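You operate a simulated robot arm through the tools that you are given. There is no shell and no other tool. Be economical: measure what you need, move in short steps, check, and stop when the job is done.

The job below is to be done with a simulated robot arm. You get a single attempt, and the scene is never put back.

## Task
Foam the blue guide block on the rubber mat and scour the grease off.
Fine: use the green scouring pad and put it back; the block stays on the mat; leave the other blocks.

It is judged by the outcome, as a careful person would: the job done as asked, and still so three seconds after it is handed in. It fails if anything else is knocked over, pushed out of place, dropped, spilled or broken.

## Robot
A 6-joint arm with a two-finger parallel gripper, fixed in place. Base frame: the origin is at the foot of the arm, x ahead of it, y to its left, z up; the work surface is at about z = 0. Units: mm, rad, N and s.
With the tool pointing down near the work surface it reaches from about 140 to 580 mm from the base axis. Its first joint turns from -1.152 to 1.152 rad. Payload 2.1 kg.
The TCP is the grasp point between the finger pads, 30 mm short of the fingertips. In the tool frame z runs along the fingers and y along their closing line. The gripper opens to 94 mm. The fingers are 28 mm wide and 10 mm thick; the gripper's body (50 by 96 mm) begins 55 mm behind the TCP.
Orientation is that of the tool frame in the base frame, as a unit quaternion [x, y, z, w]. With the fingers straight down and closing along the base's y, the tool's x points along the base's -x, its y along +y and its z along -z.

## Interface
- The arm moves only by the tool servo_tool. Its argument "series" is a list of rows, each an object of numbers (a shift or turn left out is 0, a gripper value left out holds the last): "tx", "ty", "tz": the shift along the tool's x, y, z in mm; "ax", "ay", "az": the turn, a rotation vector about the tool's x, y, z in rad; "fingers": the opening, from 0 (shut) to 1 (fully open). In form: [{"tx": .., "ty": .., "tz": .., "ax": .., "ay": .., "az": .., "fingers": ..}, ...]. A call has 1 to 20 rows; each row is the pose to reach, as a shift and turn from the pose commanded when the call began, along the tool's axes at that moment. Rows are played at 5 a second. More than 50 mm and 0.15 rad between two rows, or a gripper value outside its range, and nothing of the call is played. A pose out of reach is approached as far as the arm can. The call stops where the force on the tool passes 40 N (or 10 N more than at its start, if that is more) or the arm is blocked; 0.2 s more then pass. The fingers move at their own pace (about 72 mm/s each) and stop on an object; they squeeze with about 25 N. The grip force told is the motor's: it shows also when the fingers shut on nothing. Time passes only in rows, and 0.2 s behind the last, so rows that repeat a pose let the fingers close. The reply holds the time, the measured pose of the TCP, the force on the tool along the base axes, the opening and the grip force, in the units named above and with some noise.
- Cameras (640 x 400 px; columns grow to the right, rows downward): "scene" is fixed at [27.5, -353.3, 491.6]; the picture's right is [0.95, -0.32, 0.00], its down [-0.16, -0.48, -0.86] and it looks along [0.27, 0.82, -0.51] (base axes); focal length 214 px, centre (320, 200). "wrist" rides on the gripper at [76, 14, -103] in the tool frame; the picture's right is [-0.18, 0.98, 0.00], its down [-0.75, -0.14, -0.64] and it looks along [-0.63, -0.12, 0.77] (tool axes); focal length 243 px, centre (320, 200). There is no depth. A picture from a camera that has moved, and an enlarged one, comes with that camera's place and axes in the base frame and with its lens.
- get_image(camera): a new picture of that camera. The clock stands still meanwhile.
- enlarge(camera, box): a new picture of the part [left, top, right, bottom] of that camera's present view, enlarged. The clock stands still meanwhile.
- sign_off(): hands the job in; it is judged then, once.

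Work in short steps. Places have to be worked out from the pictures, the camera data and where the tool is seen: move nearer, look again, correct. Check each grasp and each placing, and mend what went wrong. You have 120 turns and 76 pictures in all, those below and enlarged ones among them. Open the gripper and draw the arm clear of the work before you hand the job in, unless the task says otherwise; then end with one line.

The tools are called after "Emit:" by a JSON object that holds its "op" and its "data". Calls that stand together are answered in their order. servo_tool: Moves the arm, as the interface text tells. Its arguments: {"type":"object","properties":{"series":{"type":"array"}},"required":["series"]} The other tools are called the same way: get_image (camera) takes a picture; enlarge (camera, box) takes an enlarged picture of a part of a camera's view; sign_off () hands the job in.

At the start:

```text
time_s: 0.0
tcp_pos: [224.1, -147.7, 399.2]
orientation: [-0.001, 1.0, -0.002, 0.0]
force: [0.4, 0.3, -0.6]
width: 94.0
finger_force: 0.1
```

scene: 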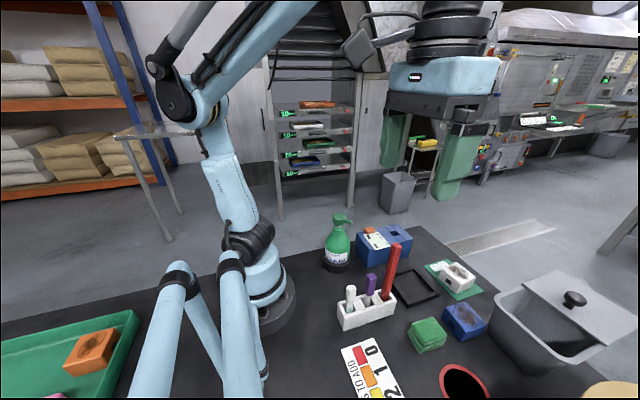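
wrist: 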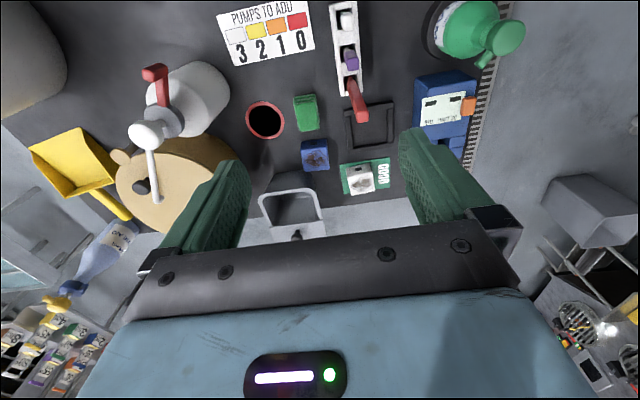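

I'll look closer at both views before planning.

Emit:
{"op": "enlarge", "data": {"camera": "wrist", "box": [200, 0, 520, 200]}}

Emit:
{"op": "enlarge", "data": {"camera": "scene", "box": [310, 200, 530, 400]}}

Emit:
{"op": "enlarge", "data": {"camera": "wrist", "box": [0, 40, 280, 300]}}

```text
2.00 times, centred on (360, 100) of wrist
camera zoom: at [148.7, -132.0, 501.6], right [0.18, 0.98, 0.0], down [0.75, -0.14, 0.64], along [0.63, -0.12, -0.77], focal length 485 px, centre (240, 400)
```

zoom: 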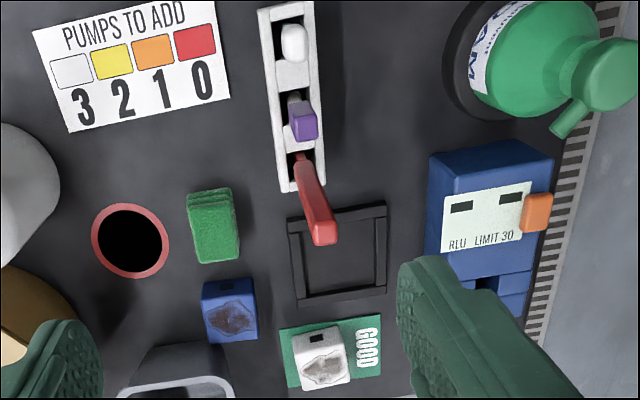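

```text
2.00 times, centred on (420, 300) of scene
camera zoom: at [27.5, -353.3, 491.6], right [0.95, -0.32, 0.0], down [-0.16, -0.48, -0.86], along [0.27, 0.82, -0.51], focal length 429 px, centre (120, 0)
```

zoom: 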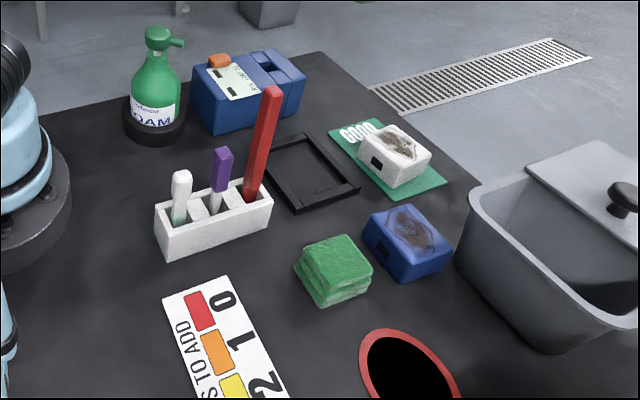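

```text
1.54 times, centred on (140, 170) of wrist
camera zoom: at [148.7, -132.0, 501.6], right [0.18, 0.98, 0.0], down [0.75, -0.14, 0.64], along [0.63, -0.12, -0.77], focal length 373 px, centre (597, 246)
```

zoom: 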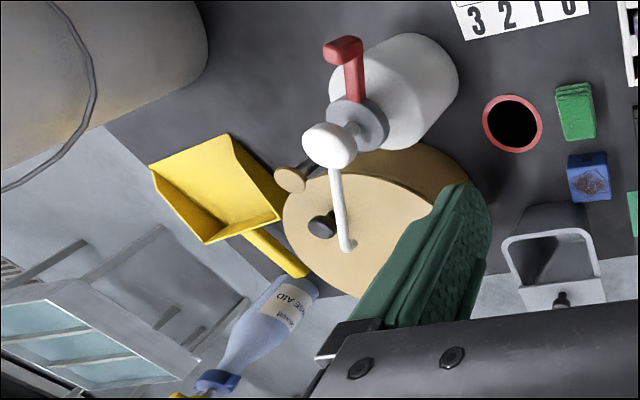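

The foam bottle stands around (223,73), its pump top at about z 165 and its spout pointing to +x/-y. The blue block is about (411,-194) and the pad about (317,-189). I'll go a bit lower for better views.

Emit:
{"op": "servo_tool", "data": {"series": [{"tx": 20, "tz": 40}, {"tx": 40, "tz": 80}, {"tx": 50, "tz": 120}, {"tx": 50, "tz": 120}]}}

Emit:
{"op": "get_image", "data": {"camera": "wrist"}}

```text
time_s: 1.0
tcp_pos: [174.3, -147.5, 278.4]
orientation: [0.0, 1.0, -0.001, 0.001]
force: [0.3, 0.5, -0.3]
width: 93.8
finger_force: 0.1
```

```text
70 pictures are left
camera wrist: at [99.1, -132.9, 380.5], right [0.18, 0.98, 0.0], down [0.75, -0.14, 0.64], along [0.63, -0.12, -0.77], focal length 243 px, centre (320, 200)
```

wrist: 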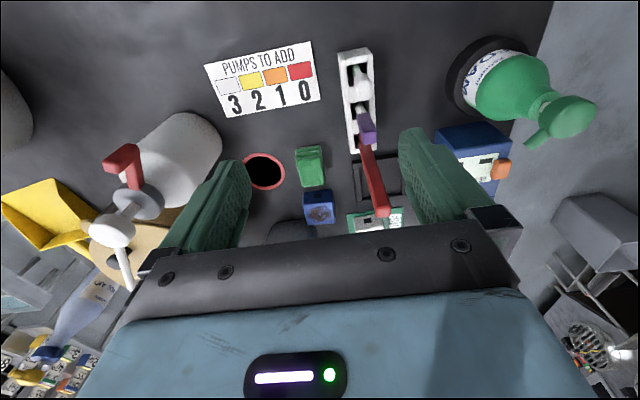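

Emit:
{"op": "enlarge", "data": {"camera": "wrist", "box": [420, 20, 620, 150]}}

Emit:
{"op": "enlarge", "data": {"camera": "wrist", "box": [230, 100, 420, 250]}}

Emit:
{"op": "enlarge", "data": {"camera": "scene", "box": [310, 200, 420, 290]}}

```text
3.08 times, centred on (520, 85) of wrist
camera zoom: at [99.1, -132.9, 380.5], right [0.18, 0.98, 0.0], down [0.75, -0.14, 0.64], along [0.63, -0.12, -0.77], focal length 746 px, centre (-295, 554)
```

zoom: 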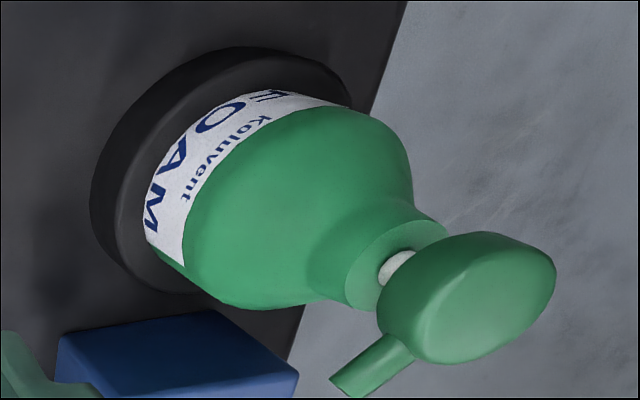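

```text
2.67 times, centred on (325, 175) of wrist
camera zoom: at [99.1, -132.9, 380.5], right [0.18, 0.98, 0.0], down [0.75, -0.14, 0.64], along [0.63, -0.12, -0.77], focal length 647 px, centre (307, 267)
```

zoom: 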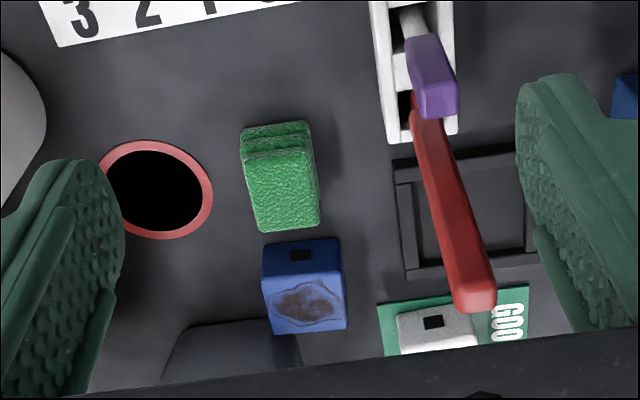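

```text
4.44 times, centred on (365, 245) of scene
camera zoom: at [27.5, -353.3, 491.6], right [0.95, -0.32, 0.0], down [-0.16, -0.48, -0.86], along [0.27, 0.82, -0.51], focal length 953 px, centre (120, 0)
```

zoom: 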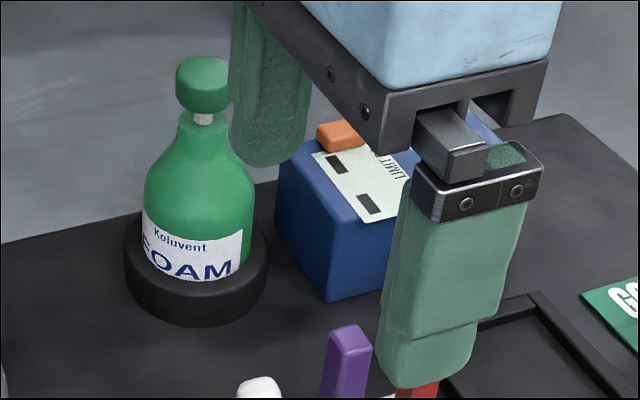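

The bottle sits in a wide black ring base. I'll yaw the tool so the wrist camera looks at the bottle and its spout.

Emit:
{"op": "servo_tool", "data": {"series": [{"az": -0.15, "ty": 10}, {"az": -0.3, "ty": 20}, {"az": -0.45, "ty": 30}, {"az": -0.6, "ty": 37}, {"az": -0.75, "ty": 37}, {"az": -0.9, "ty": 37}, {"az": -1.05, "ty": 37}, {"az": -1.2, "ty": 37}, {"az": -1.2, "ty": 37}]}}

Emit:
{"op": "get_image", "data": {"camera": "wrist"}}

```text
time_s: 3.0
tcp_pos: [174.4, -110.5, 279.0]
orientation: [-0.565, 0.825, 0.0, -0.001]
force: [-0.7, -0.9, 0.7]
width: 93.9
finger_force: 0.1
```

```text
66 pictures are left
camera wrist: at [134.1, -175.4, 381.6], right [-0.85, 0.53, 0.0], down [0.4, 0.65, 0.64], along [0.34, 0.54, -0.77], focal length 243 px, centre (320, 200)
```

wrist: 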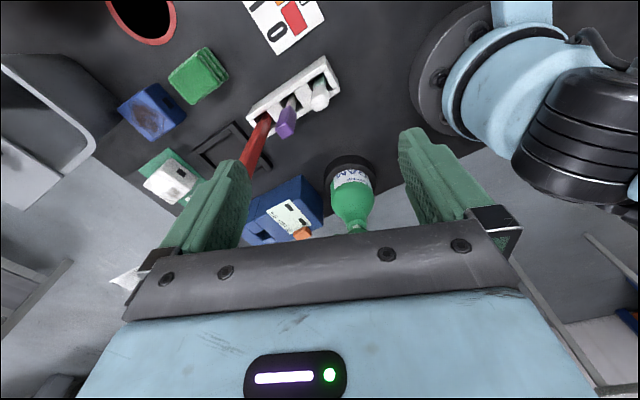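

The camera sees what lies toward its own foot, so I need to be further over. I'll move 110 mm toward the bottle at the same height.

Emit:
{"op": "servo_tool", "data": {"series": [{"tx": -40}, {"tx": -80}, {"tx": -110}, {"tx": -110}]}}

Emit:
{"op": "get_image", "data": {"camera": "wrist"}}

```text
time_s: 4.0
tcp_pos: [214.8, -7.3, 277.8]
orientation: [-0.564, 0.826, 0.0, 0.0]
force: [0.9, 0.0, -0.3]
width: 94.0
finger_force: 0.1
```

```text
65 pictures are left
camera wrist: at [174.8, -73.0, 380.6], right [-0.85, 0.53, 0.0], down [0.41, 0.65, 0.64], along [0.34, 0.54, -0.77], focal length 243 px, centre (320, 200)
```

wrist: 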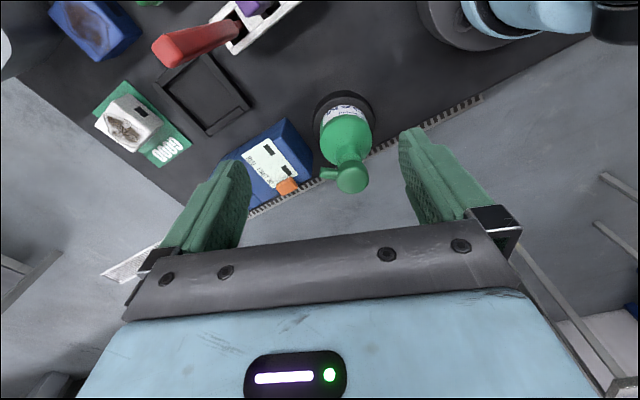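

Emit:
{"op": "enlarge", "data": {"camera": "wrist", "box": [230, 70, 430, 210]}}

Emit:
{"op": "enlarge", "data": {"camera": "wrist", "box": [60, 20, 300, 190]}}

Emit:
{"op": "enlarge", "data": {"camera": "scene", "box": [310, 200, 420, 290]}}

```text
2.86 times, centred on (330, 140) of wrist
camera zoom: at [174.8, -73.0, 380.6], right [-0.85, 0.53, 0.0], down [0.41, 0.65, 0.64], along [0.34, 0.54, -0.77], focal length 693 px, centre (291, 371)
```

zoom: 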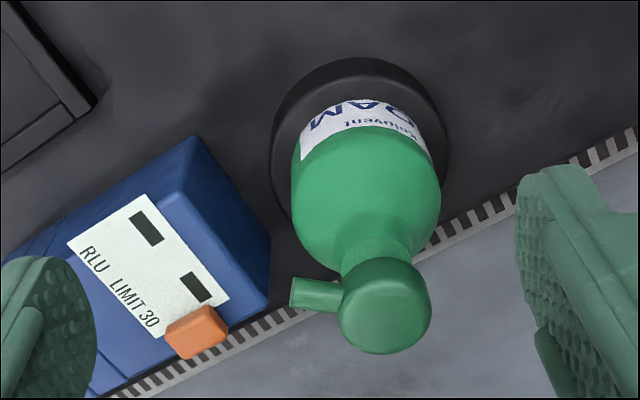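

```text
2.35 times, centred on (180, 105) of wrist
camera zoom: at [174.8, -73.0, 380.6], right [-0.85, 0.53, 0.0], down [0.41, 0.65, 0.64], along [0.34, 0.54, -0.77], focal length 571 px, centre (649, 424)
```

zoom: 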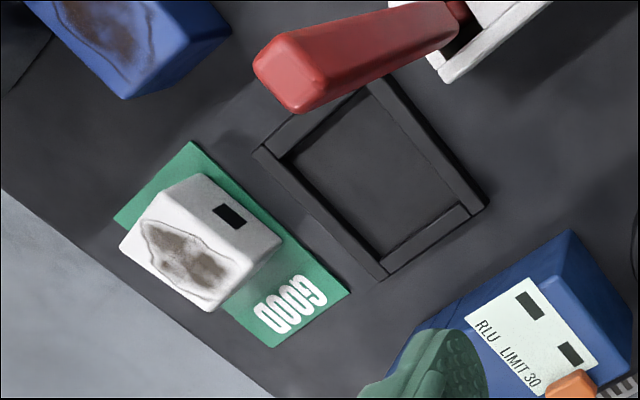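

```text
4.44 times, centred on (365, 245) of scene
camera zoom: at [27.5, -353.3, 491.6], right [0.95, -0.32, 0.0], down [-0.16, -0.48, -0.86], along [0.27, 0.82, -0.51], focal length 953 px, centre (120, 0)
```

zoom: 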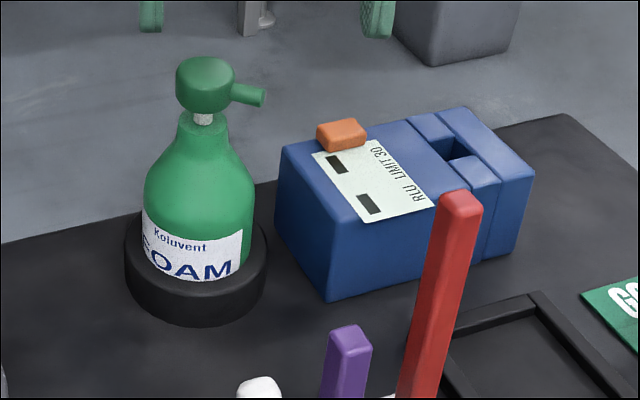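

The bottle axis is about (224,74), with the head top at z≈165 and the body radius about 36. The spout tip is near (251,53,155). The bottle must stand beside the block where the pad lies now, so I'll move the pad aside first. I yaw back and go over it.

Emit:
{"op": "servo_tool", "data": {"series": [{"az": 0.15, "tx": 20, "ty": -12}, {"az": 0.3, "tx": 40, "ty": -25}, {"az": 0.45, "tx": 60, "ty": -38}, {"az": 0.6, "tx": 80, "ty": -50}, {"az": 0.75, "tx": 100, "ty": -62}, {"az": 0.9, "tx": 120, "ty": -75}, {"az": 1.05, "tx": 140, "ty": -87}, {"az": 1.2, "tx": 157, "ty": -98}, {"az": 1.2, "tx": 157, "ty": -98, "tz": 40}, {"az": 1.2, "tx": 157, "ty": -98, "tz": 80}, {"az": 1.2, "tx": 157, "ty": -98, "tz": 98}, {"az": 1.2, "tx": 157, "ty": -98, "tz": 98}]}}

Emit:
{"op": "get_image", "data": {"camera": "wrist"}}

```text
time_s: 6.6
tcp_pos: [249.5, -189.0, 180.3]
orientation: [0.001, 1.0, -0.001, 0.0]
force: [0.5, -0.3, -0.8]
width: 94.0
finger_force: 0.0
```

```text
61 pictures are left
camera wrist: at [173.4, -173.7, 284.3], right [0.18, 0.98, 0.0], down [0.75, -0.14, 0.64], along [0.63, -0.12, -0.77], focal length 243 px, centre (320, 200)
```

wrist: 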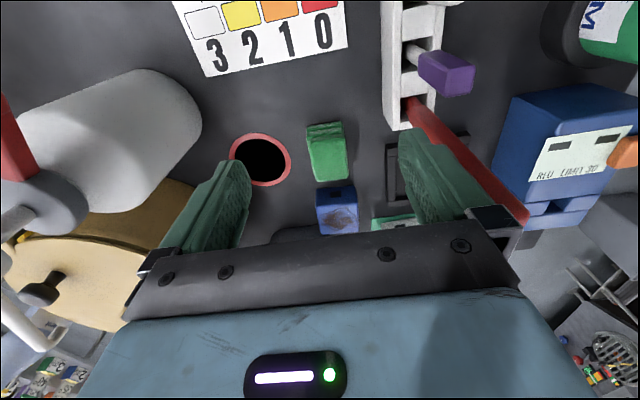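

Emit:
{"op": "enlarge", "data": {"camera": "wrist", "box": [240, 100, 400, 240]}}

Emit:
{"op": "enlarge", "data": {"camera": "scene", "box": [390, 290, 500, 370]}}

```text
2.86 times, centred on (320, 170) of wrist
camera zoom: at [173.4, -173.7, 284.3], right [0.18, 0.98, 0.0], down [0.75, -0.14, 0.64], along [0.63, -0.12, -0.77], focal length 693 px, centre (320, 286)
```

zoom: 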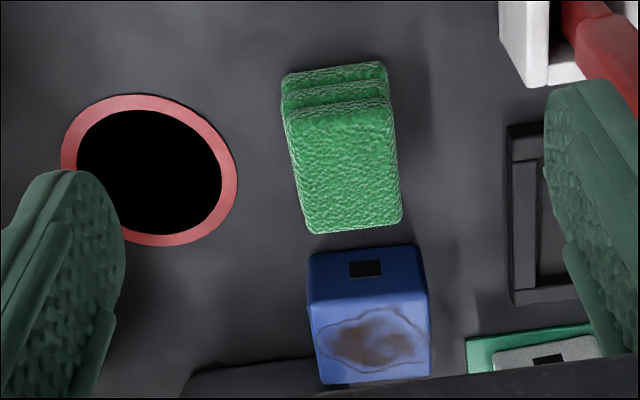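

```text
5.00 times, centred on (445, 330) of scene
camera zoom: at [27.5, -353.3, 491.6], right [0.95, -0.32, 0.0], down [-0.16, -0.48, -0.86], along [0.27, 0.82, -0.51], focal length 1072 px, centre (-305, -450)
```

zoom: 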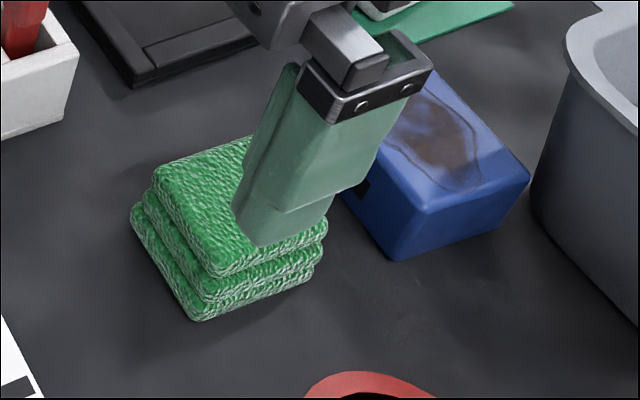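

The pad is about 55×41×36 mm, centred at (318,-190) and yawed about -2.7°. The block spans x 385–445, y -221 to -165, and is about 35 mm high. I'll move above the pad, descend to z≈42 and grip it.

Emit:
{"op": "servo_tool", "data": {"series": [{"tx": -35, "tz": 10, "az": 0.03, "fingers": 0.75}, {"tx": -68.5, "ty": -1, "tz": 40, "az": 0.047}, {"tx": -68.5, "ty": -1, "tz": 80, "az": 0.047}, {"tx": -68.5, "ty": -1, "tz": 115, "az": 0.047}, {"tx": -68.5, "ty": -1, "tz": 138, "az": 0.047}, {"tx": -68.5, "ty": -1, "tz": 138, "az": 0.047}]}}

Emit:
{"op": "enlarge", "data": {"camera": "scene", "box": [390, 290, 500, 370]}}

```text
time_s: 8.0
tcp_pos: [318.2, -191.5, 42.1]
orientation: [0.023, 1.0, -0.001, 0.0]
force: [0.1, 0.0, -0.2]
width: 70.5
finger_force: 0.1
```

```text
5.00 times, centred on (445, 330) of scene
camera zoom: at [27.5, -353.3, 491.6], right [0.95, -0.32, 0.0], down [-0.16, -0.48, -0.86], along [0.27, 0.82, -0.51], focal length 1072 px, centre (-305, -450)
```

zoom: 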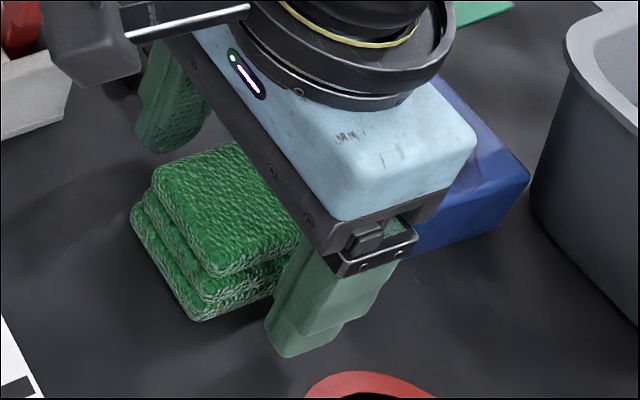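

The fingers straddle the pad. I'll close on it, then lift slightly.

Emit:
{"op": "servo_tool", "data": {"series": [{"fingers": 0}, {"fingers": 0}, {"fingers": 0}, {"tz": -20}, {"tz": -60}, {"tz": -60}]}}

Emit:
{"op": "get_image", "data": {"camera": "scene"}}

```text
time_s: 9.4
tcp_pos: [316.1, -192.4, 103.6]
orientation: [0.024, 1.0, -0.001, 0.0]
force: [-0.2, 0.5, 0.5]
width: 0.0
finger_force: 24.9
```

```text
57 pictures are left
```

scene: 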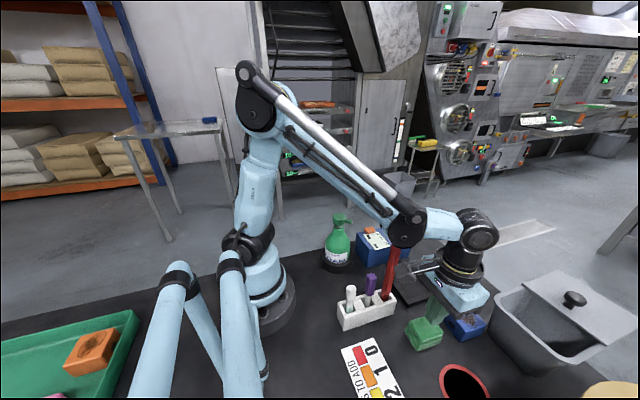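

The width reads 0, so the fingers closed without the pad. I'll look closely.

Emit:
{"op": "enlarge", "data": {"camera": "scene", "box": [390, 280, 510, 370]}}

Emit:
{"op": "get_image", "data": {"camera": "wrist"}}

```text
4.44 times, centred on (450, 325) of scene
camera zoom: at [27.5, -353.3, 491.6], right [0.95, -0.32, 0.0], down [-0.16, -0.48, -0.86], along [0.27, 0.82, -0.51], focal length 953 px, centre (-258, -356)
```

zoom: 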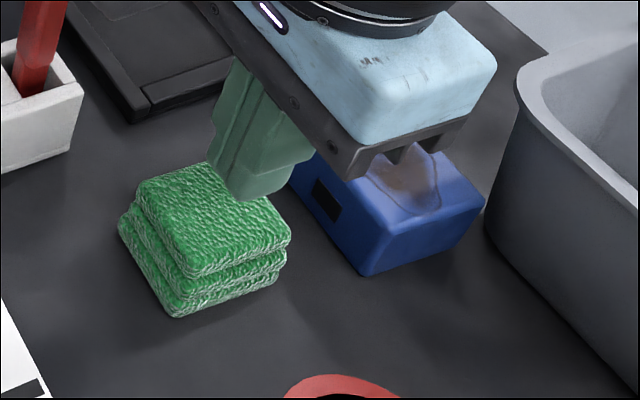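

```text
55 pictures are left
camera wrist: at [241.3, -172.6, 205.3], right [0.23, 0.97, 0.0], down [0.75, -0.18, 0.64], along [0.62, -0.15, -0.77], focal length 243 px, centre (320, 200)
```

wrist: 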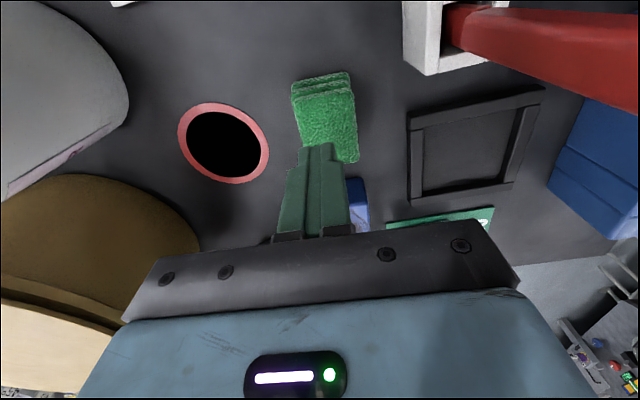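

The pad hasn't moved, so the grip either slipped or never took. I'll retry in stages: reopen, descend, close and read the width before lifting.

Emit:
{"op": "servo_tool", "data": {"series": [{"fingers": 0.75}, {"fingers": 0.75, "tx": -2}, {"tx": -2, "tz": 30}, {"tx": -2, "tz": 64}, {"tx": -2, "tz": 64}]}}

Emit:
{"op": "servo_tool", "data": {"series": [{"fingers": 0}, {"fingers": 0}, {"fingers": 0}]}}

Emit:
{"op": "enlarge", "data": {"camera": "scene", "box": [390, 280, 510, 370]}}

```text
time_s: 10.6
tcp_pos: [318.7, -190.2, 39.6]
orientation: [0.023, 1.0, -0.001, 0.0]
force: [-0.1, 0.0, -0.3]
width: 70.6
finger_force: 0.1
```

```text
time_s: 11.4
tcp_pos: [319.2, -190.4, 40.7]
orientation: [0.024, 1.0, -0.001, 0.0]
force: [0.0, 0.3, -0.9]
width: 48.5
finger_force: 25.6
```

```text
4.44 times, centred on (450, 325) of scene
camera zoom: at [27.5, -353.3, 491.6], right [0.95, -0.32, 0.0], down [-0.16, -0.48, -0.86], along [0.27, 0.82, -0.51], focal length 953 px, centre (-258, -356)
```

zoom: 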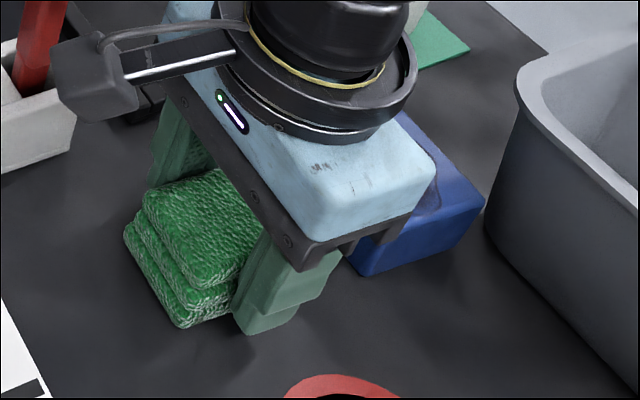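

Now it's gripped at 48.5 mm. I'll lift slowly by 15 mm and check.

Emit:
{"op": "servo_tool", "data": {"series": [{"tz": -3}, {"tz": -6}, {"tz": -10}, {"tz": -15}, {"tz": -15}]}}

Emit:
{"op": "enlarge", "data": {"camera": "scene", "box": [390, 280, 510, 370]}}

```text
time_s: 12.6
tcp_pos: [318.6, -191.9, 54.2]
orientation: [0.024, 1.0, -0.001, -0.001]
force: [-0.6, -0.1, -0.4]
width: 48.5
finger_force: 25.4
```

```text
4.44 times, centred on (450, 325) of scene
camera zoom: at [27.5, -353.3, 491.6], right [0.95, -0.32, 0.0], down [-0.16, -0.48, -0.86], along [0.27, 0.82, -0.51], focal length 953 px, centre (-258, -356)
```

zoom: 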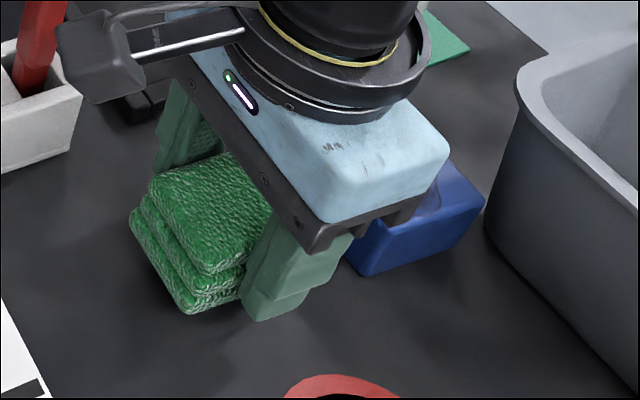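

The whole pad lifts as one piece. I'll carry it to a temporary spot at x≈243, set it down and release.

Emit:
{"op": "servo_tool", "data": {"series": [{"tz": -15}, {"tx": 25, "tz": -15}, {"tx": 50, "tz": -15}, {"tx": 75, "tz": -15}, {"tx": 75, "tz": 0}, {"tx": 75, "tz": 13}, {"tx": 75, "tz": 13}]}}

Emit:
{"op": "enlarge", "data": {"camera": "scene", "box": [340, 290, 480, 390]}}

```text
time_s: 14.2
tcp_pos: [244.5, -187.0, 41.5]
orientation: [0.024, 1.0, -0.001, 0.001]
force: [10.7, 1.2, 24.9]
width: 48.8
finger_force: 25.4
```

```text
4.00 times, centred on (410, 340) of scene
camera zoom: at [27.4, -353.3, 491.7], right [0.95, -0.32, 0.0], down [-0.16, -0.48, -0.86], along [0.27, 0.82, -0.51], focal length 858 px, centre (-40, -360)
```

zoom: 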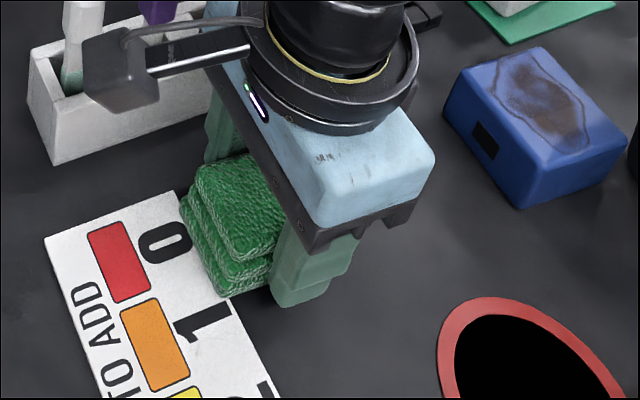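

The pad's edge rests on the chart. I'll lift a little, shift it +11 in x and +8 in y, and lower it again.

Emit:
{"op": "servo_tool", "data": {"series": [{"tz": -12}, {"tz": -14, "tx": -6, "ty": 4}, {"tz": -14, "tx": -11, "ty": 8}, {"tz": -7, "tx": -11, "ty": 8}, {"tz": -1, "tx": -11, "ty": 8}, {"tz": -1, "tx": -11, "ty": 8}]}}

Emit:
{"op": "enlarge", "data": {"camera": "scene", "box": [340, 290, 480, 390]}}

```text
time_s: 15.6
tcp_pos: [256.4, -180.3, 41.6]
orientation: [0.025, 1.0, 0.0, -0.001]
force: [0.4, 0.7, -0.1]
width: 48.4
finger_force: 25.1
```

```text
4.00 times, centred on (410, 340) of scene
camera zoom: at [27.5, -353.3, 491.6], right [0.95, -0.32, 0.0], down [-0.16, -0.48, -0.86], along [0.27, 0.82, -0.51], focal length 858 px, centre (-40, -360)
```

zoom: 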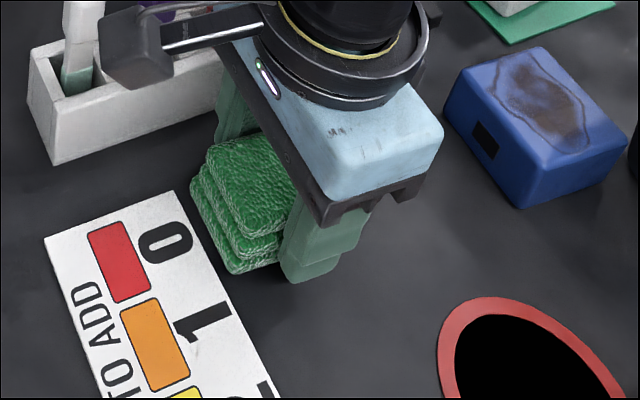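

It's clear of the chart. I'll lower by 1 mm, open modestly, and rise to z≈240.

Emit:
{"op": "servo_tool", "data": {"series": [{"tz": 1}, {"tz": 1, "fingers": 0.72}, {"tz": 1}, {"tz": 1}, {"tz": -45}, {"tz": -95}, {"tz": -145}, {"tz": -195}, {"tz": -200, "fingers": 1}]}}

Emit:
{"op": "get_image", "data": {"camera": "wrist"}}

```text
time_s: 17.6
tcp_pos: [254.0, -180.5, 243.5]
orientation: [0.024, 1.0, -0.001, -0.001]
force: [0.9, 0.2, 0.2]
width: 94.1
finger_force: 0.0
```

```text
50 pictures are left
camera wrist: at [179.4, -160.8, 345.4], right [0.23, 0.97, 0.0], down [0.75, -0.18, 0.64], along [0.62, -0.15, -0.77], focal length 243 px, centre (320, 200)
```

wrist: 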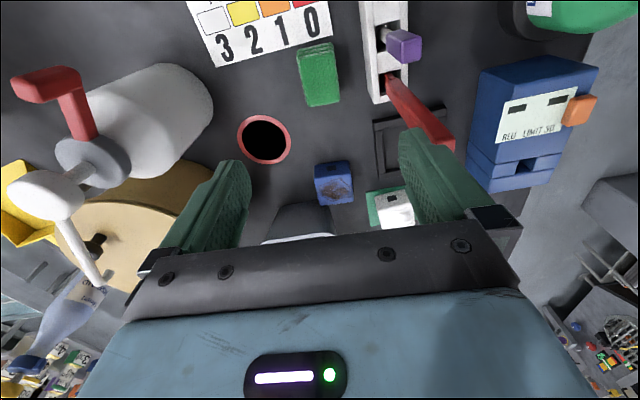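

The pad stands safely. Now I go above the bottle with the tool yawed so the fingers straddle it across the spout direction, and check from there.

Emit:
{"op": "servo_tool", "data": {"series": [{"tz": -20}, {"tz": -20, "tx": 5, "ty": 30, "az": 0.1}, {"tz": -20, "tx": 10, "ty": 65, "az": 0.2}, {"tz": -20, "tx": 16, "ty": 100, "az": 0.3}, {"tz": -20, "tx": 22, "ty": 135, "az": 0.4}, {"tz": -20, "tx": 28, "ty": 170, "az": 0.5}, {"tz": -20, "tx": 35, "ty": 210, "az": 0.61}, {"tz": -20, "tx": 42, "ty": 253, "az": 0.61}, {"tz": -20, "tx": 42, "ty": 253, "az": 0.61}]}}

Emit:
{"op": "get_image", "data": {"camera": "wrist"}}

Emit:
{"op": "enlarge", "data": {"camera": "scene", "box": [280, 120, 420, 280]}}

```text
time_s: 19.6
tcp_pos: [224.9, 75.6, 260.4]
orientation: [0.323, 0.947, -0.001, 0.0]
force: [0.9, 0.2, -0.6]
width: 94.2
finger_force: 0.1
```

```text
49 pictures are left
camera wrist: at [174.5, 134.4, 363.2], right [0.75, 0.67, 0.0], down [0.51, -0.57, 0.64], along [0.43, -0.48, -0.77], focal length 243 px, centre (320, 200)
```

wrist: 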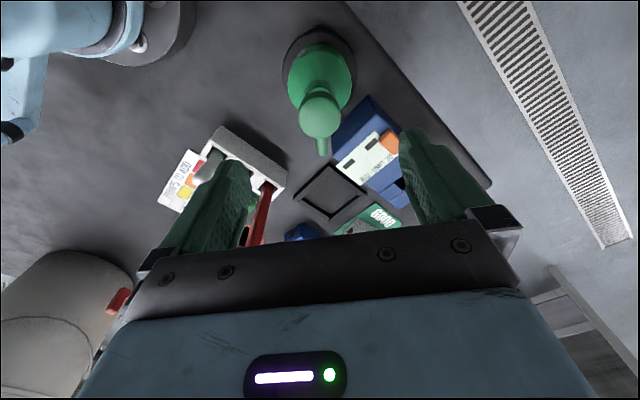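

```text
2.50 times, centred on (350, 200) of scene
camera zoom: at [27.5, -353.3, 491.6], right [0.95, -0.32, 0.0], down [-0.16, -0.48, -0.86], along [0.27, 0.82, -0.51], focal length 536 px, centre (245, 200)
```

zoom: 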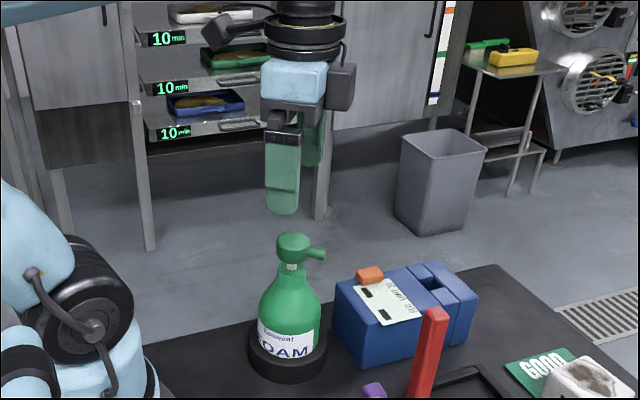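

The bottle axis looks to be about (224,78) and the spout is aligned with the tool. I'll correct slightly and descend to z 165 with the fingers around the head, then recheck.

Emit:
{"op": "servo_tool", "data": {"series": [{"tx": 2.3, "ty": 1.4, "tz": 30}, {"tx": 2.3, "ty": 1.4, "tz": 65}, {"tx": 2.3, "ty": 1.4, "tz": 95}, {"tx": 2.3, "ty": 1.4, "tz": 95}]}}

Emit:
{"op": "get_image", "data": {"camera": "wrist"}}

Emit:
{"op": "enlarge", "data": {"camera": "scene", "box": [280, 120, 420, 280]}}

```text
time_s: 20.6
tcp_pos: [226.2, 76.8, 168.3]
orientation: [0.323, 0.946, 0.0, 0.001]
force: [0.2, -0.9, 0.3]
width: 93.9
finger_force: 0.0
```

```text
47 pictures are left
camera wrist: at [175.3, 135.5, 270.4], right [0.75, 0.67, 0.0], down [0.51, -0.57, 0.64], along [0.43, -0.48, -0.77], focal length 243 px, centre (320, 200)
```

wrist: 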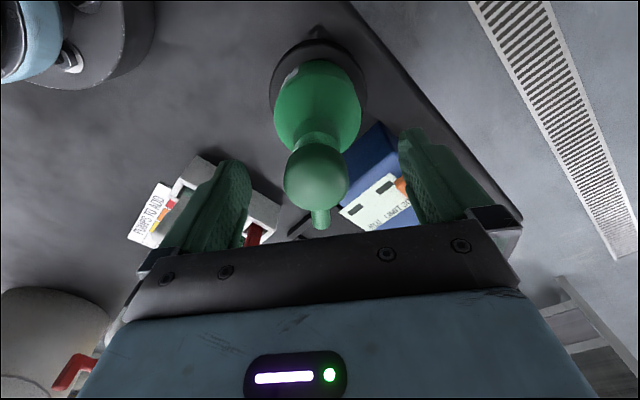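

```text
2.50 times, centred on (350, 200) of scene
camera zoom: at [27.5, -353.3, 491.6], right [0.95, -0.32, 0.0], down [-0.16, -0.48, -0.86], along [0.27, 0.82, -0.51], focal length 536 px, centre (245, 200)
```

zoom: 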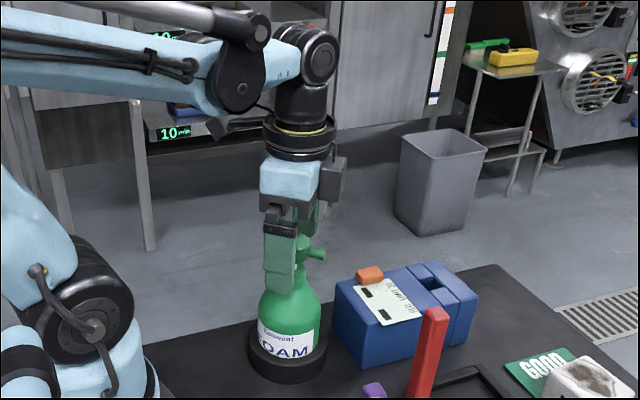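

The head is centred between the fingers to within about 2 mm. I'll descend to TCP z≈119 so the palm stays just above the pump head and the tips reach the wide shoulder.

Emit:
{"op": "servo_tool", "data": {"series": [{"tx": 2, "ty": -1, "tz": 15}, {"tx": 2, "ty": -1, "tz": 30}, {"tx": 2, "ty": -1, "tz": 40}, {"tx": 2, "ty": -1, "tz": 44}, {"tx": 2, "ty": -1, "tz": 47}, {"tx": 2, "ty": -1, "tz": 47}]}}

Emit:
{"op": "enlarge", "data": {"camera": "scene", "box": [310, 180, 420, 280]}}

```text
time_s: 22.0
tcp_pos: [222.9, 77.7, 119.2]
orientation: [0.323, 0.946, -0.001, 0.001]
force: [0.2, -0.5, 1.1]
width: 94.1
finger_force: 0.1
```

```text
4.00 times, centred on (365, 230) of scene
camera zoom: at [27.5, -353.3, 491.6], right [0.95, -0.32, 0.0], down [-0.16, -0.48, -0.86], along [0.27, 0.82, -0.51], focal length 858 px, centre (140, 80)
```

zoom: 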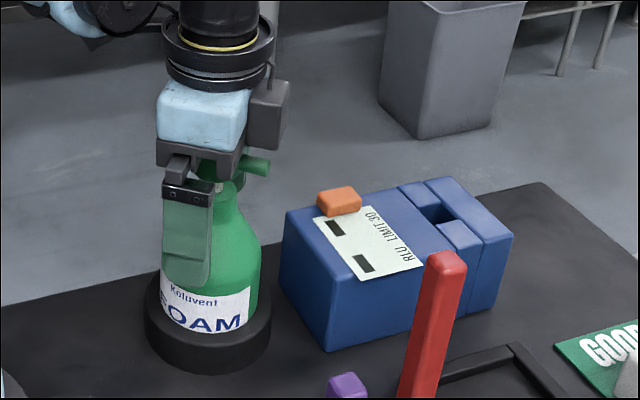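

The tips are well on the body and the palm hasn't touched the head. I'll close and read the width.

Emit:
{"op": "servo_tool", "data": {"series": [{"fingers": 0}, {"fingers": 0}, {"fingers": 0}, {"fingers": 0}]}}

```text
time_s: 23.0
tcp_pos: [222.5, 77.8, 119.2]
orientation: [0.322, 0.947, 0.001, 0.002]
force: [10.8, 13.1, -10.6]
width: 56.0
finger_force: 45.0
```

Gripped at 56 mm, but with about 17 N of side load, so the bottle sits a little toward the tool's +y. I'll open, shift 2.5 mm and close again.

Emit:
{"op": "servo_tool", "data": {"series": [{"fingers": 0.9}, {"fingers": 0.9, "ty": 2.5}, {"ty": 2.5}, {"ty": 2.5, "fingers": 0}, {"ty": 2.5}, {"ty": 2.5}, {"ty": 2.5}]}}

Emit:
{"op": "get_image", "data": {"camera": "wrist"}}

```text
time_s: 24.6
tcp_pos: [223.0, 78.5, 119.2]
orientation: [0.323, 0.946, -0.002, -0.001]
force: [-12.2, -17.5, 3.8]
width: 56.2
finger_force: 44.4
```

```text
44 pictures are left
camera wrist: at [171.9, 137.5, 222.5], right [0.75, 0.67, -0.01], down [0.51, -0.57, 0.64], along [0.43, -0.48, -0.77], focal length 243 px, centre (320, 200)
```

wrist: 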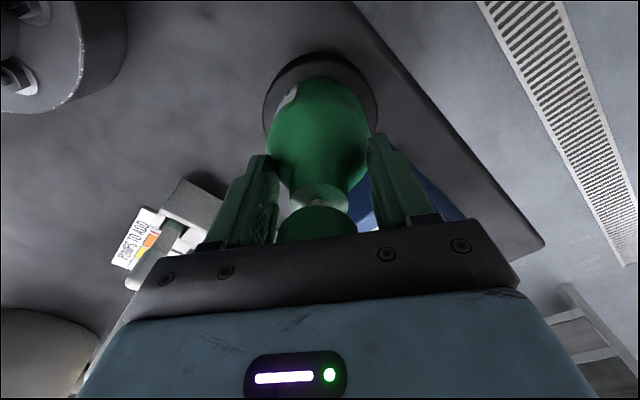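

Now the side load is the other way, so the centre is about 1.3 mm back. I'll shift while gripped, then lift gently 6 mm and read the force.

Emit:
{"op": "servo_tool", "data": {"series": [{"ty": -1.3}, {"ty": -1.3}, {"ty": -1.3, "tz": -2}, {"ty": -1.3, "tz": -4}, {"ty": -1.3, "tz": -6}, {"ty": -1.3, "tz": -6}]}}

Emit:
{"op": "enlarge", "data": {"camera": "scene", "box": [310, 180, 420, 280]}}

```text
time_s: 26.0
tcp_pos: [223.4, 78.8, 125.2]
orientation: [0.323, 0.946, -0.001, 0.0]
force: [-5.9, -10.7, -33.1]
width: 52.3
finger_force: 45.0
```

```text
4.00 times, centred on (365, 230) of scene
camera zoom: at [27.5, -353.3, 491.6], right [0.95, -0.32, 0.0], down [-0.16, -0.48, -0.86], along [0.27, 0.82, -0.51], focal length 858 px, centre (140, 80)
```

zoom: 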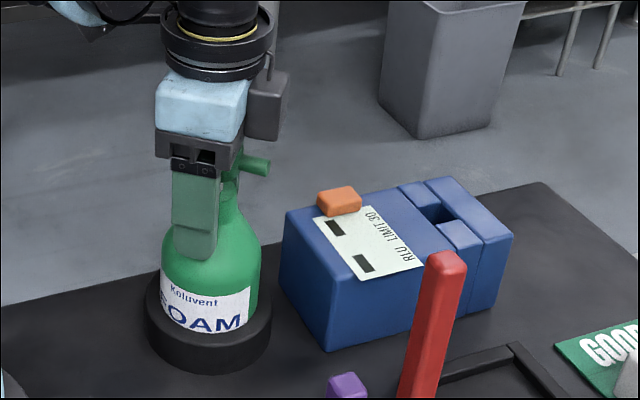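

A 33 N pull only slid the fingers up, so the bottle is bolted down and has to be pumped where it stands. Its spout (about -43°) points exactly at the framed mat, centre about (377,-67), inner size about 80×70. That frame is evidently the rubber work mat, so the block belongs in it. I'll release the bottle and rise clear.

Emit:
{"op": "servo_tool", "data": {"series": [{"tz": 5}, {"tz": 5, "fingers": 1}, {"tz": 5}, {"tz": -35}, {"tz": -80}, {"tz": -125}, {"tz": -145}, {"tz": -145}]}}

Emit:
{"op": "get_image", "data": {"camera": "wrist"}}

```text
time_s: 26.4
tcp_pos: [222.2, 78.0, 125.2]
orientation: [0.323, 0.946, -0.003, -0.004]
force: [-1.1, 0.3, 4.7]
width: 52.2
finger_force: 44.7
stopped in row 1: the force on the tool passed its limit (the readings are from after the stop); the commanded pose is now the measured one
```

```text
42 pictures are left
camera wrist: at [172.4, 137.4, 228.4], right [0.75, 0.67, -0.01], down [0.52, -0.57, 0.64], along [0.42, -0.48, -0.77], focal length 243 px, centre (320, 200)
```

wrist: 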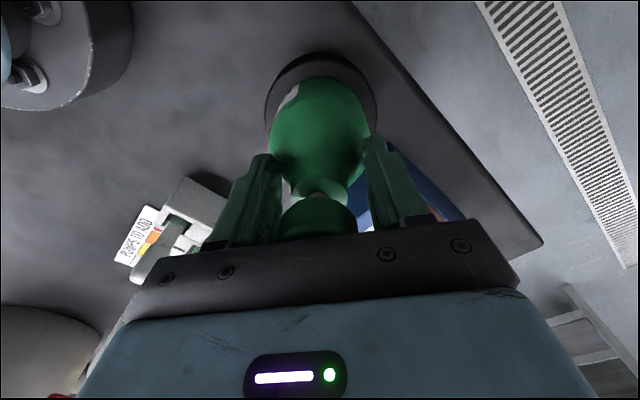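

Now I simply open in place, then rise.

Emit:
{"op": "servo_tool", "data": {"series": [{"fingers": 1}, {"fingers": 1}, {"fingers": 1}, {"tz": -40}, {"tz": -80}, {"tz": -120}, {"tz": -145}, {"tz": -145}]}}

Emit:
{"op": "get_image", "data": {"camera": "scene"}}

```text
time_s: 28.2
tcp_pos: [222.5, 79.5, 268.0]
orientation: [0.323, 0.946, -0.003, -0.003]
force: [-0.3, 0.3, 0.8]
width: 94.1
finger_force: 0.0
```

```text
41 pictures are left
```

scene: 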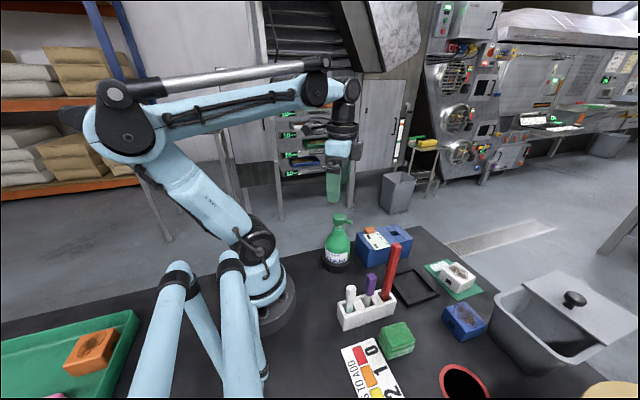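

Bottle is intact. I'll look closely at the frame now that it's unobstructed.

Emit:
{"op": "enlarge", "data": {"camera": "scene", "box": [380, 240, 500, 340]}}

```text
4.00 times, centred on (440, 290) of scene
camera zoom: at [27.5, -353.3, 491.6], right [0.95, -0.32, 0.0], down [-0.16, -0.48, -0.86], along [0.27, 0.82, -0.51], focal length 858 px, centre (-160, -160)
```

zoom: 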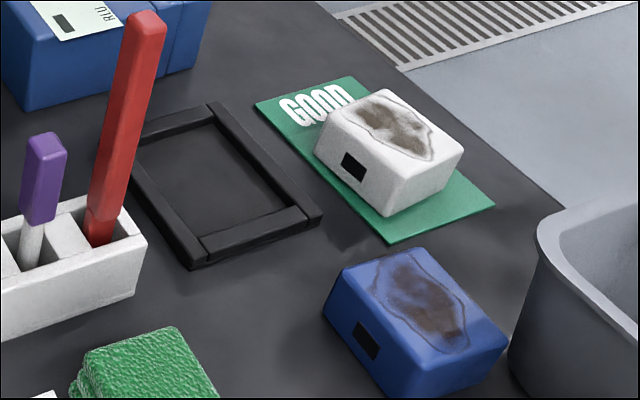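

I'll bring the block to the framed mat. First I move to view the block closely from above.

Emit:
{"op": "servo_tool", "data": {"series": [{"tx": -26, "ty": -14, "az": -0.1}, {"tx": -56, "ty": -30, "az": -0.2}, {"tx": -88, "ty": -47, "az": -0.3}, {"tx": -120, "ty": -64, "az": -0.4}, {"tx": -155, "ty": -83, "az": -0.5}, {"tx": -190, "ty": -102, "az": -0.6}, {"tx": -226, "ty": -121, "az": -0.6}, {"tx": -263, "ty": -141, "az": -0.6}, {"tx": -263, "ty": -141, "tz": 45, "az": -0.6}, {"tx": -263, "ty": -141, "tz": 88, "az": -0.6}, {"tx": -263, "ty": -141, "tz": 88, "az": -0.6}]}}

Emit:
{"op": "enlarge", "data": {"camera": "wrist", "box": [220, 60, 460, 240]}}

```text
time_s: 30.6
tcp_pos: [344.8, -195.0, 183.7]
orientation: [0.029, 1.0, -0.002, -0.005]
force: [-0.1, 0.2, -0.6]
width: 94.1
finger_force: 0.0
```

```text
2.22 times, centred on (340, 150) of wrist
camera zoom: at [270.6, -174.8, 286.7], right [0.24, 0.97, -0.01], down [0.75, -0.18, 0.64], along [0.62, -0.16, -0.77], focal length 539 px, centre (276, 311)
```

zoom: 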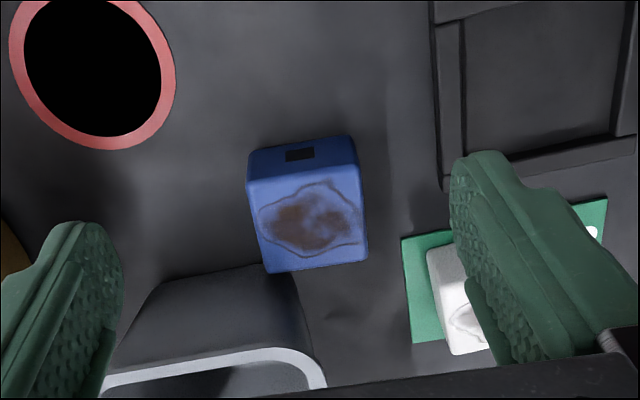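

The block centre is (418,-194), about 57 mm square and yawed about -5.5°. I'll go above it with fingers 75 mm apart and descend to TCP z 44, so the tips stay above the mat's rim height.

Emit:
{"op": "servo_tool", "data": {"series": [{"tx": -36, "ty": 2.5, "az": 0.02, "fingers": 0.82}, {"tx": -73, "ty": 5, "az": 0.038}, {"tx": -73, "ty": 5, "az": 0.038, "tz": 45}, {"tx": -73, "ty": 5, "az": 0.038, "tz": 90}, {"tx": -73, "ty": 5, "az": 0.038, "tz": 120}, {"tx": -73, "ty": 5, "az": 0.038, "tz": 139}, {"tx": -73, "ty": 5, "az": 0.038, "tz": 139}]}}

Emit:
{"op": "servo_tool", "data": {"series": [{"fingers": 0}, {"fingers": 0}, {"fingers": 0}, {"fingers": 0}]}}

Emit:
{"op": "enlarge", "data": {"camera": "scene", "box": [400, 250, 520, 350]}}

```text
time_s: 32.2
tcp_pos: [413.6, -192.8, 44.9]
orientation: [0.048, 0.999, -0.003, -0.004]
force: [-0.4, -0.2, 0.8]
width: 76.8
finger_force: 0.0
```

```text
time_s: 33.1
tcp_pos: [413.1, -194.2, 46.2]
orientation: [0.048, 0.999, -0.001, -0.005]
force: [-0.7, -0.1, 9.5]
width: 58.4
finger_force: 25.1
stopped in row 4: the force on the tool passed its limit (the readings are from after the stop); the commanded pose is now the measured one
```

```text
4.00 times, centred on (460, 300) of scene
camera zoom: at [27.4, -353.3, 491.6], right [0.95, -0.32, 0.0], down [-0.16, -0.48, -0.86], along [0.27, 0.82, -0.51], focal length 858 px, centre (-240, -200)
```

zoom: 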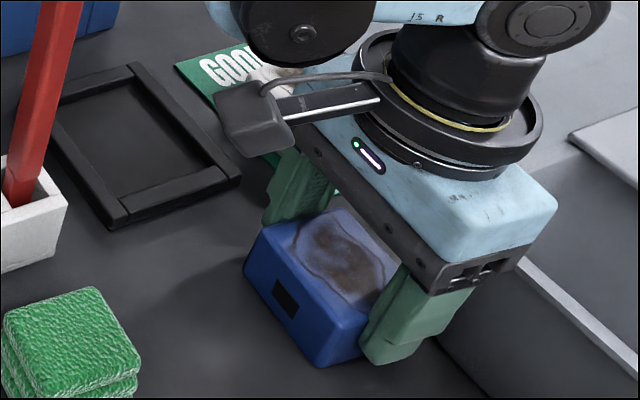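

Gripped at 58 mm, with a brief upward force spike. I'll lift gently 12 mm and check.

Emit:
{"op": "servo_tool", "data": {"series": [{"tz": -2}, {"tz": -5}, {"tz": -9}, {"tz": -14}, {"tz": -14}]}}

Emit:
{"op": "enlarge", "data": {"camera": "scene", "box": [400, 250, 520, 350]}}

```text
time_s: 34.3
tcp_pos: [412.8, -192.9, 61.3]
orientation: [0.048, 0.999, -0.003, -0.005]
force: [0.4, -0.7, -2.8]
width: 57.7
finger_force: 25.1
```

```text
4.00 times, centred on (460, 300) of scene
camera zoom: at [27.5, -353.3, 491.6], right [0.95, -0.32, 0.0], down [-0.16, -0.48, -0.86], along [0.27, 0.82, -0.51], focal length 858 px, centre (-240, -200)
```

zoom: 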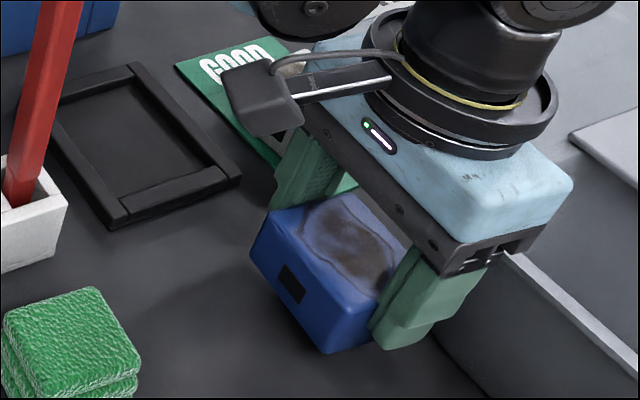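

The block is held securely. I'll lift to z≈130 and carry it over the framed mat, centre about (375,-70), removing the yaw.

Emit:
{"op": "servo_tool", "data": {"series": [{"tz": -35}, {"tz": -70}, {"tz": -70, "tx": 13, "ty": 30, "az": -0.03}, {"tz": -70, "tx": 26, "ty": 60, "az": -0.06}, {"tz": -70, "tx": 40, "ty": 90, "az": -0.09}, {"tz": -70, "tx": 52, "ty": 118, "az": -0.096}, {"tz": -30, "tx": 52, "ty": 118, "az": -0.096}, {"tz": -15, "tx": 52, "ty": 118, "az": -0.096}, {"tz": -15, "tx": 52, "ty": 118, "az": -0.096}]}}

Emit:
{"op": "enlarge", "data": {"camera": "scene", "box": [370, 220, 490, 320]}}

Emit:
{"op": "get_image", "data": {"camera": "wrist"}}

```text
time_s: 36.3
tcp_pos: [373.8, -73.9, 74.4]
orientation: [0.0, 1.0, -0.002, -0.005]
force: [0.8, 0.2, -3.0]
width: 57.7
finger_force: 24.8
```

```text
4.00 times, centred on (430, 270) of scene
camera zoom: at [27.5, -353.3, 491.6], right [0.95, -0.32, 0.0], down [-0.16, -0.48, -0.86], along [0.27, 0.82, -0.51], focal length 858 px, centre (-120, -80)
```

zoom: 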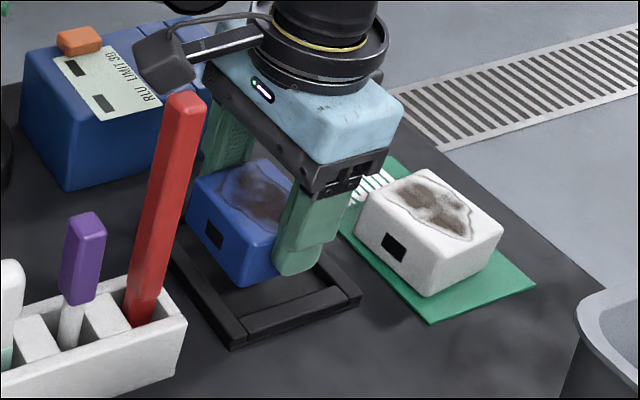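

```text
35 pictures are left
camera wrist: at [299.1, -57.5, 178.1], right [0.18, 0.98, -0.01], down [0.76, -0.14, 0.64], along [0.62, -0.12, -0.77], focal length 243 px, centre (320, 200)
```

wrist: 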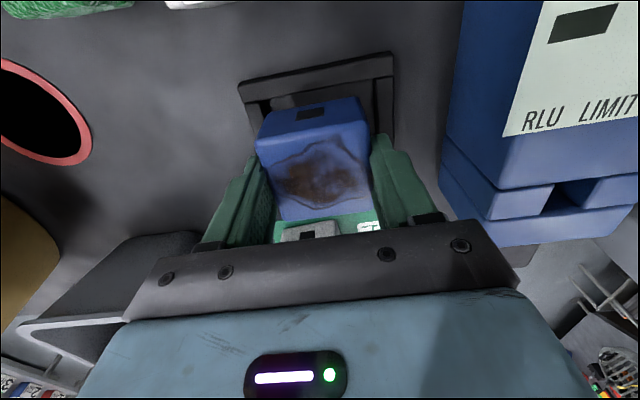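

The block is centred over the frame in x and needs about +3.5 mm in y. I'll lower it until a light contact.

Emit:
{"op": "servo_tool", "data": {"series": [{"ty": 3.5}, {"ty": 3.5, "tz": 10}, {"ty": 3.5, "tz": 18}, {"ty": 3.5, "tz": 23}, {"ty": 3.5, "tz": 26}, {"ty": 3.5, "tz": 26}]}}

Emit:
{"op": "enlarge", "data": {"camera": "scene", "box": [370, 220, 490, 320]}}

```text
time_s: 37.5
tcp_pos: [374.2, -68.4, 50.9]
orientation: [-0.001, 1.0, -0.002, -0.006]
force: [-1.9, -0.1, 12.4]
width: 57.6
finger_force: 25.0
stopped in row 6: the force on the tool passed its limit (the readings are from after the stop); the commanded pose is now the measured one
```

```text
4.00 times, centred on (430, 270) of scene
camera zoom: at [27.4, -353.3, 491.6], right [0.95, -0.32, 0.0], down [-0.16, -0.48, -0.86], along [0.27, 0.82, -0.51], focal length 858 px, centre (-120, -80)
```

zoom: 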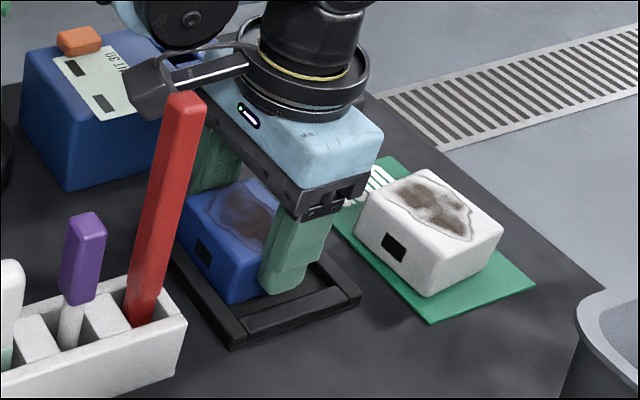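

It touches at z≈51, so the frame has a raised floor, about 4–5 mm: a real mat with the block sitting inside. I'll release and rise.

Emit:
{"op": "servo_tool", "data": {"series": [{"fingers": 0.76}, {"fingers": 0.76}, {"fingers": 0.76}, {"tz": -40}, {"tz": -85}, {"tz": -130}, {"tz": -175}, {"tz": -215, "fingers": 0}, {"tz": -215, "fingers": 0}]}}

Emit:
{"op": "enlarge", "data": {"camera": "scene", "box": [370, 220, 490, 320]}}

```text
time_s: 39.5
tcp_pos: [375.6, -66.5, 267.1]
orientation: [-0.001, 1.0, -0.002, -0.005]
force: [-0.7, 0.1, 0.7]
width: 0.1
finger_force: 11.9
```

```text
4.00 times, centred on (430, 270) of scene
camera zoom: at [27.5, -353.3, 491.6], right [0.95, -0.32, 0.0], down [-0.16, -0.48, -0.86], along [0.27, 0.82, -0.51], focal length 858 px, centre (-120, -80)
```

zoom: 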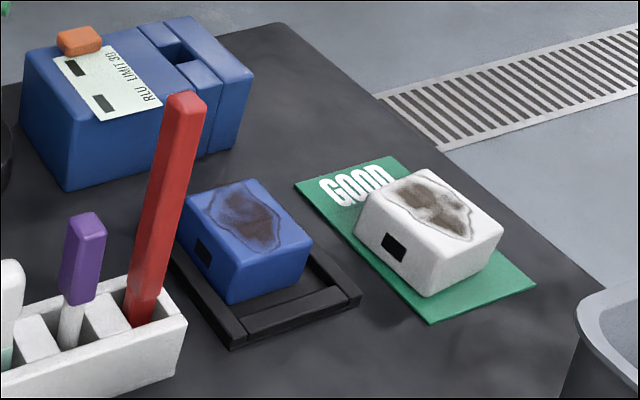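

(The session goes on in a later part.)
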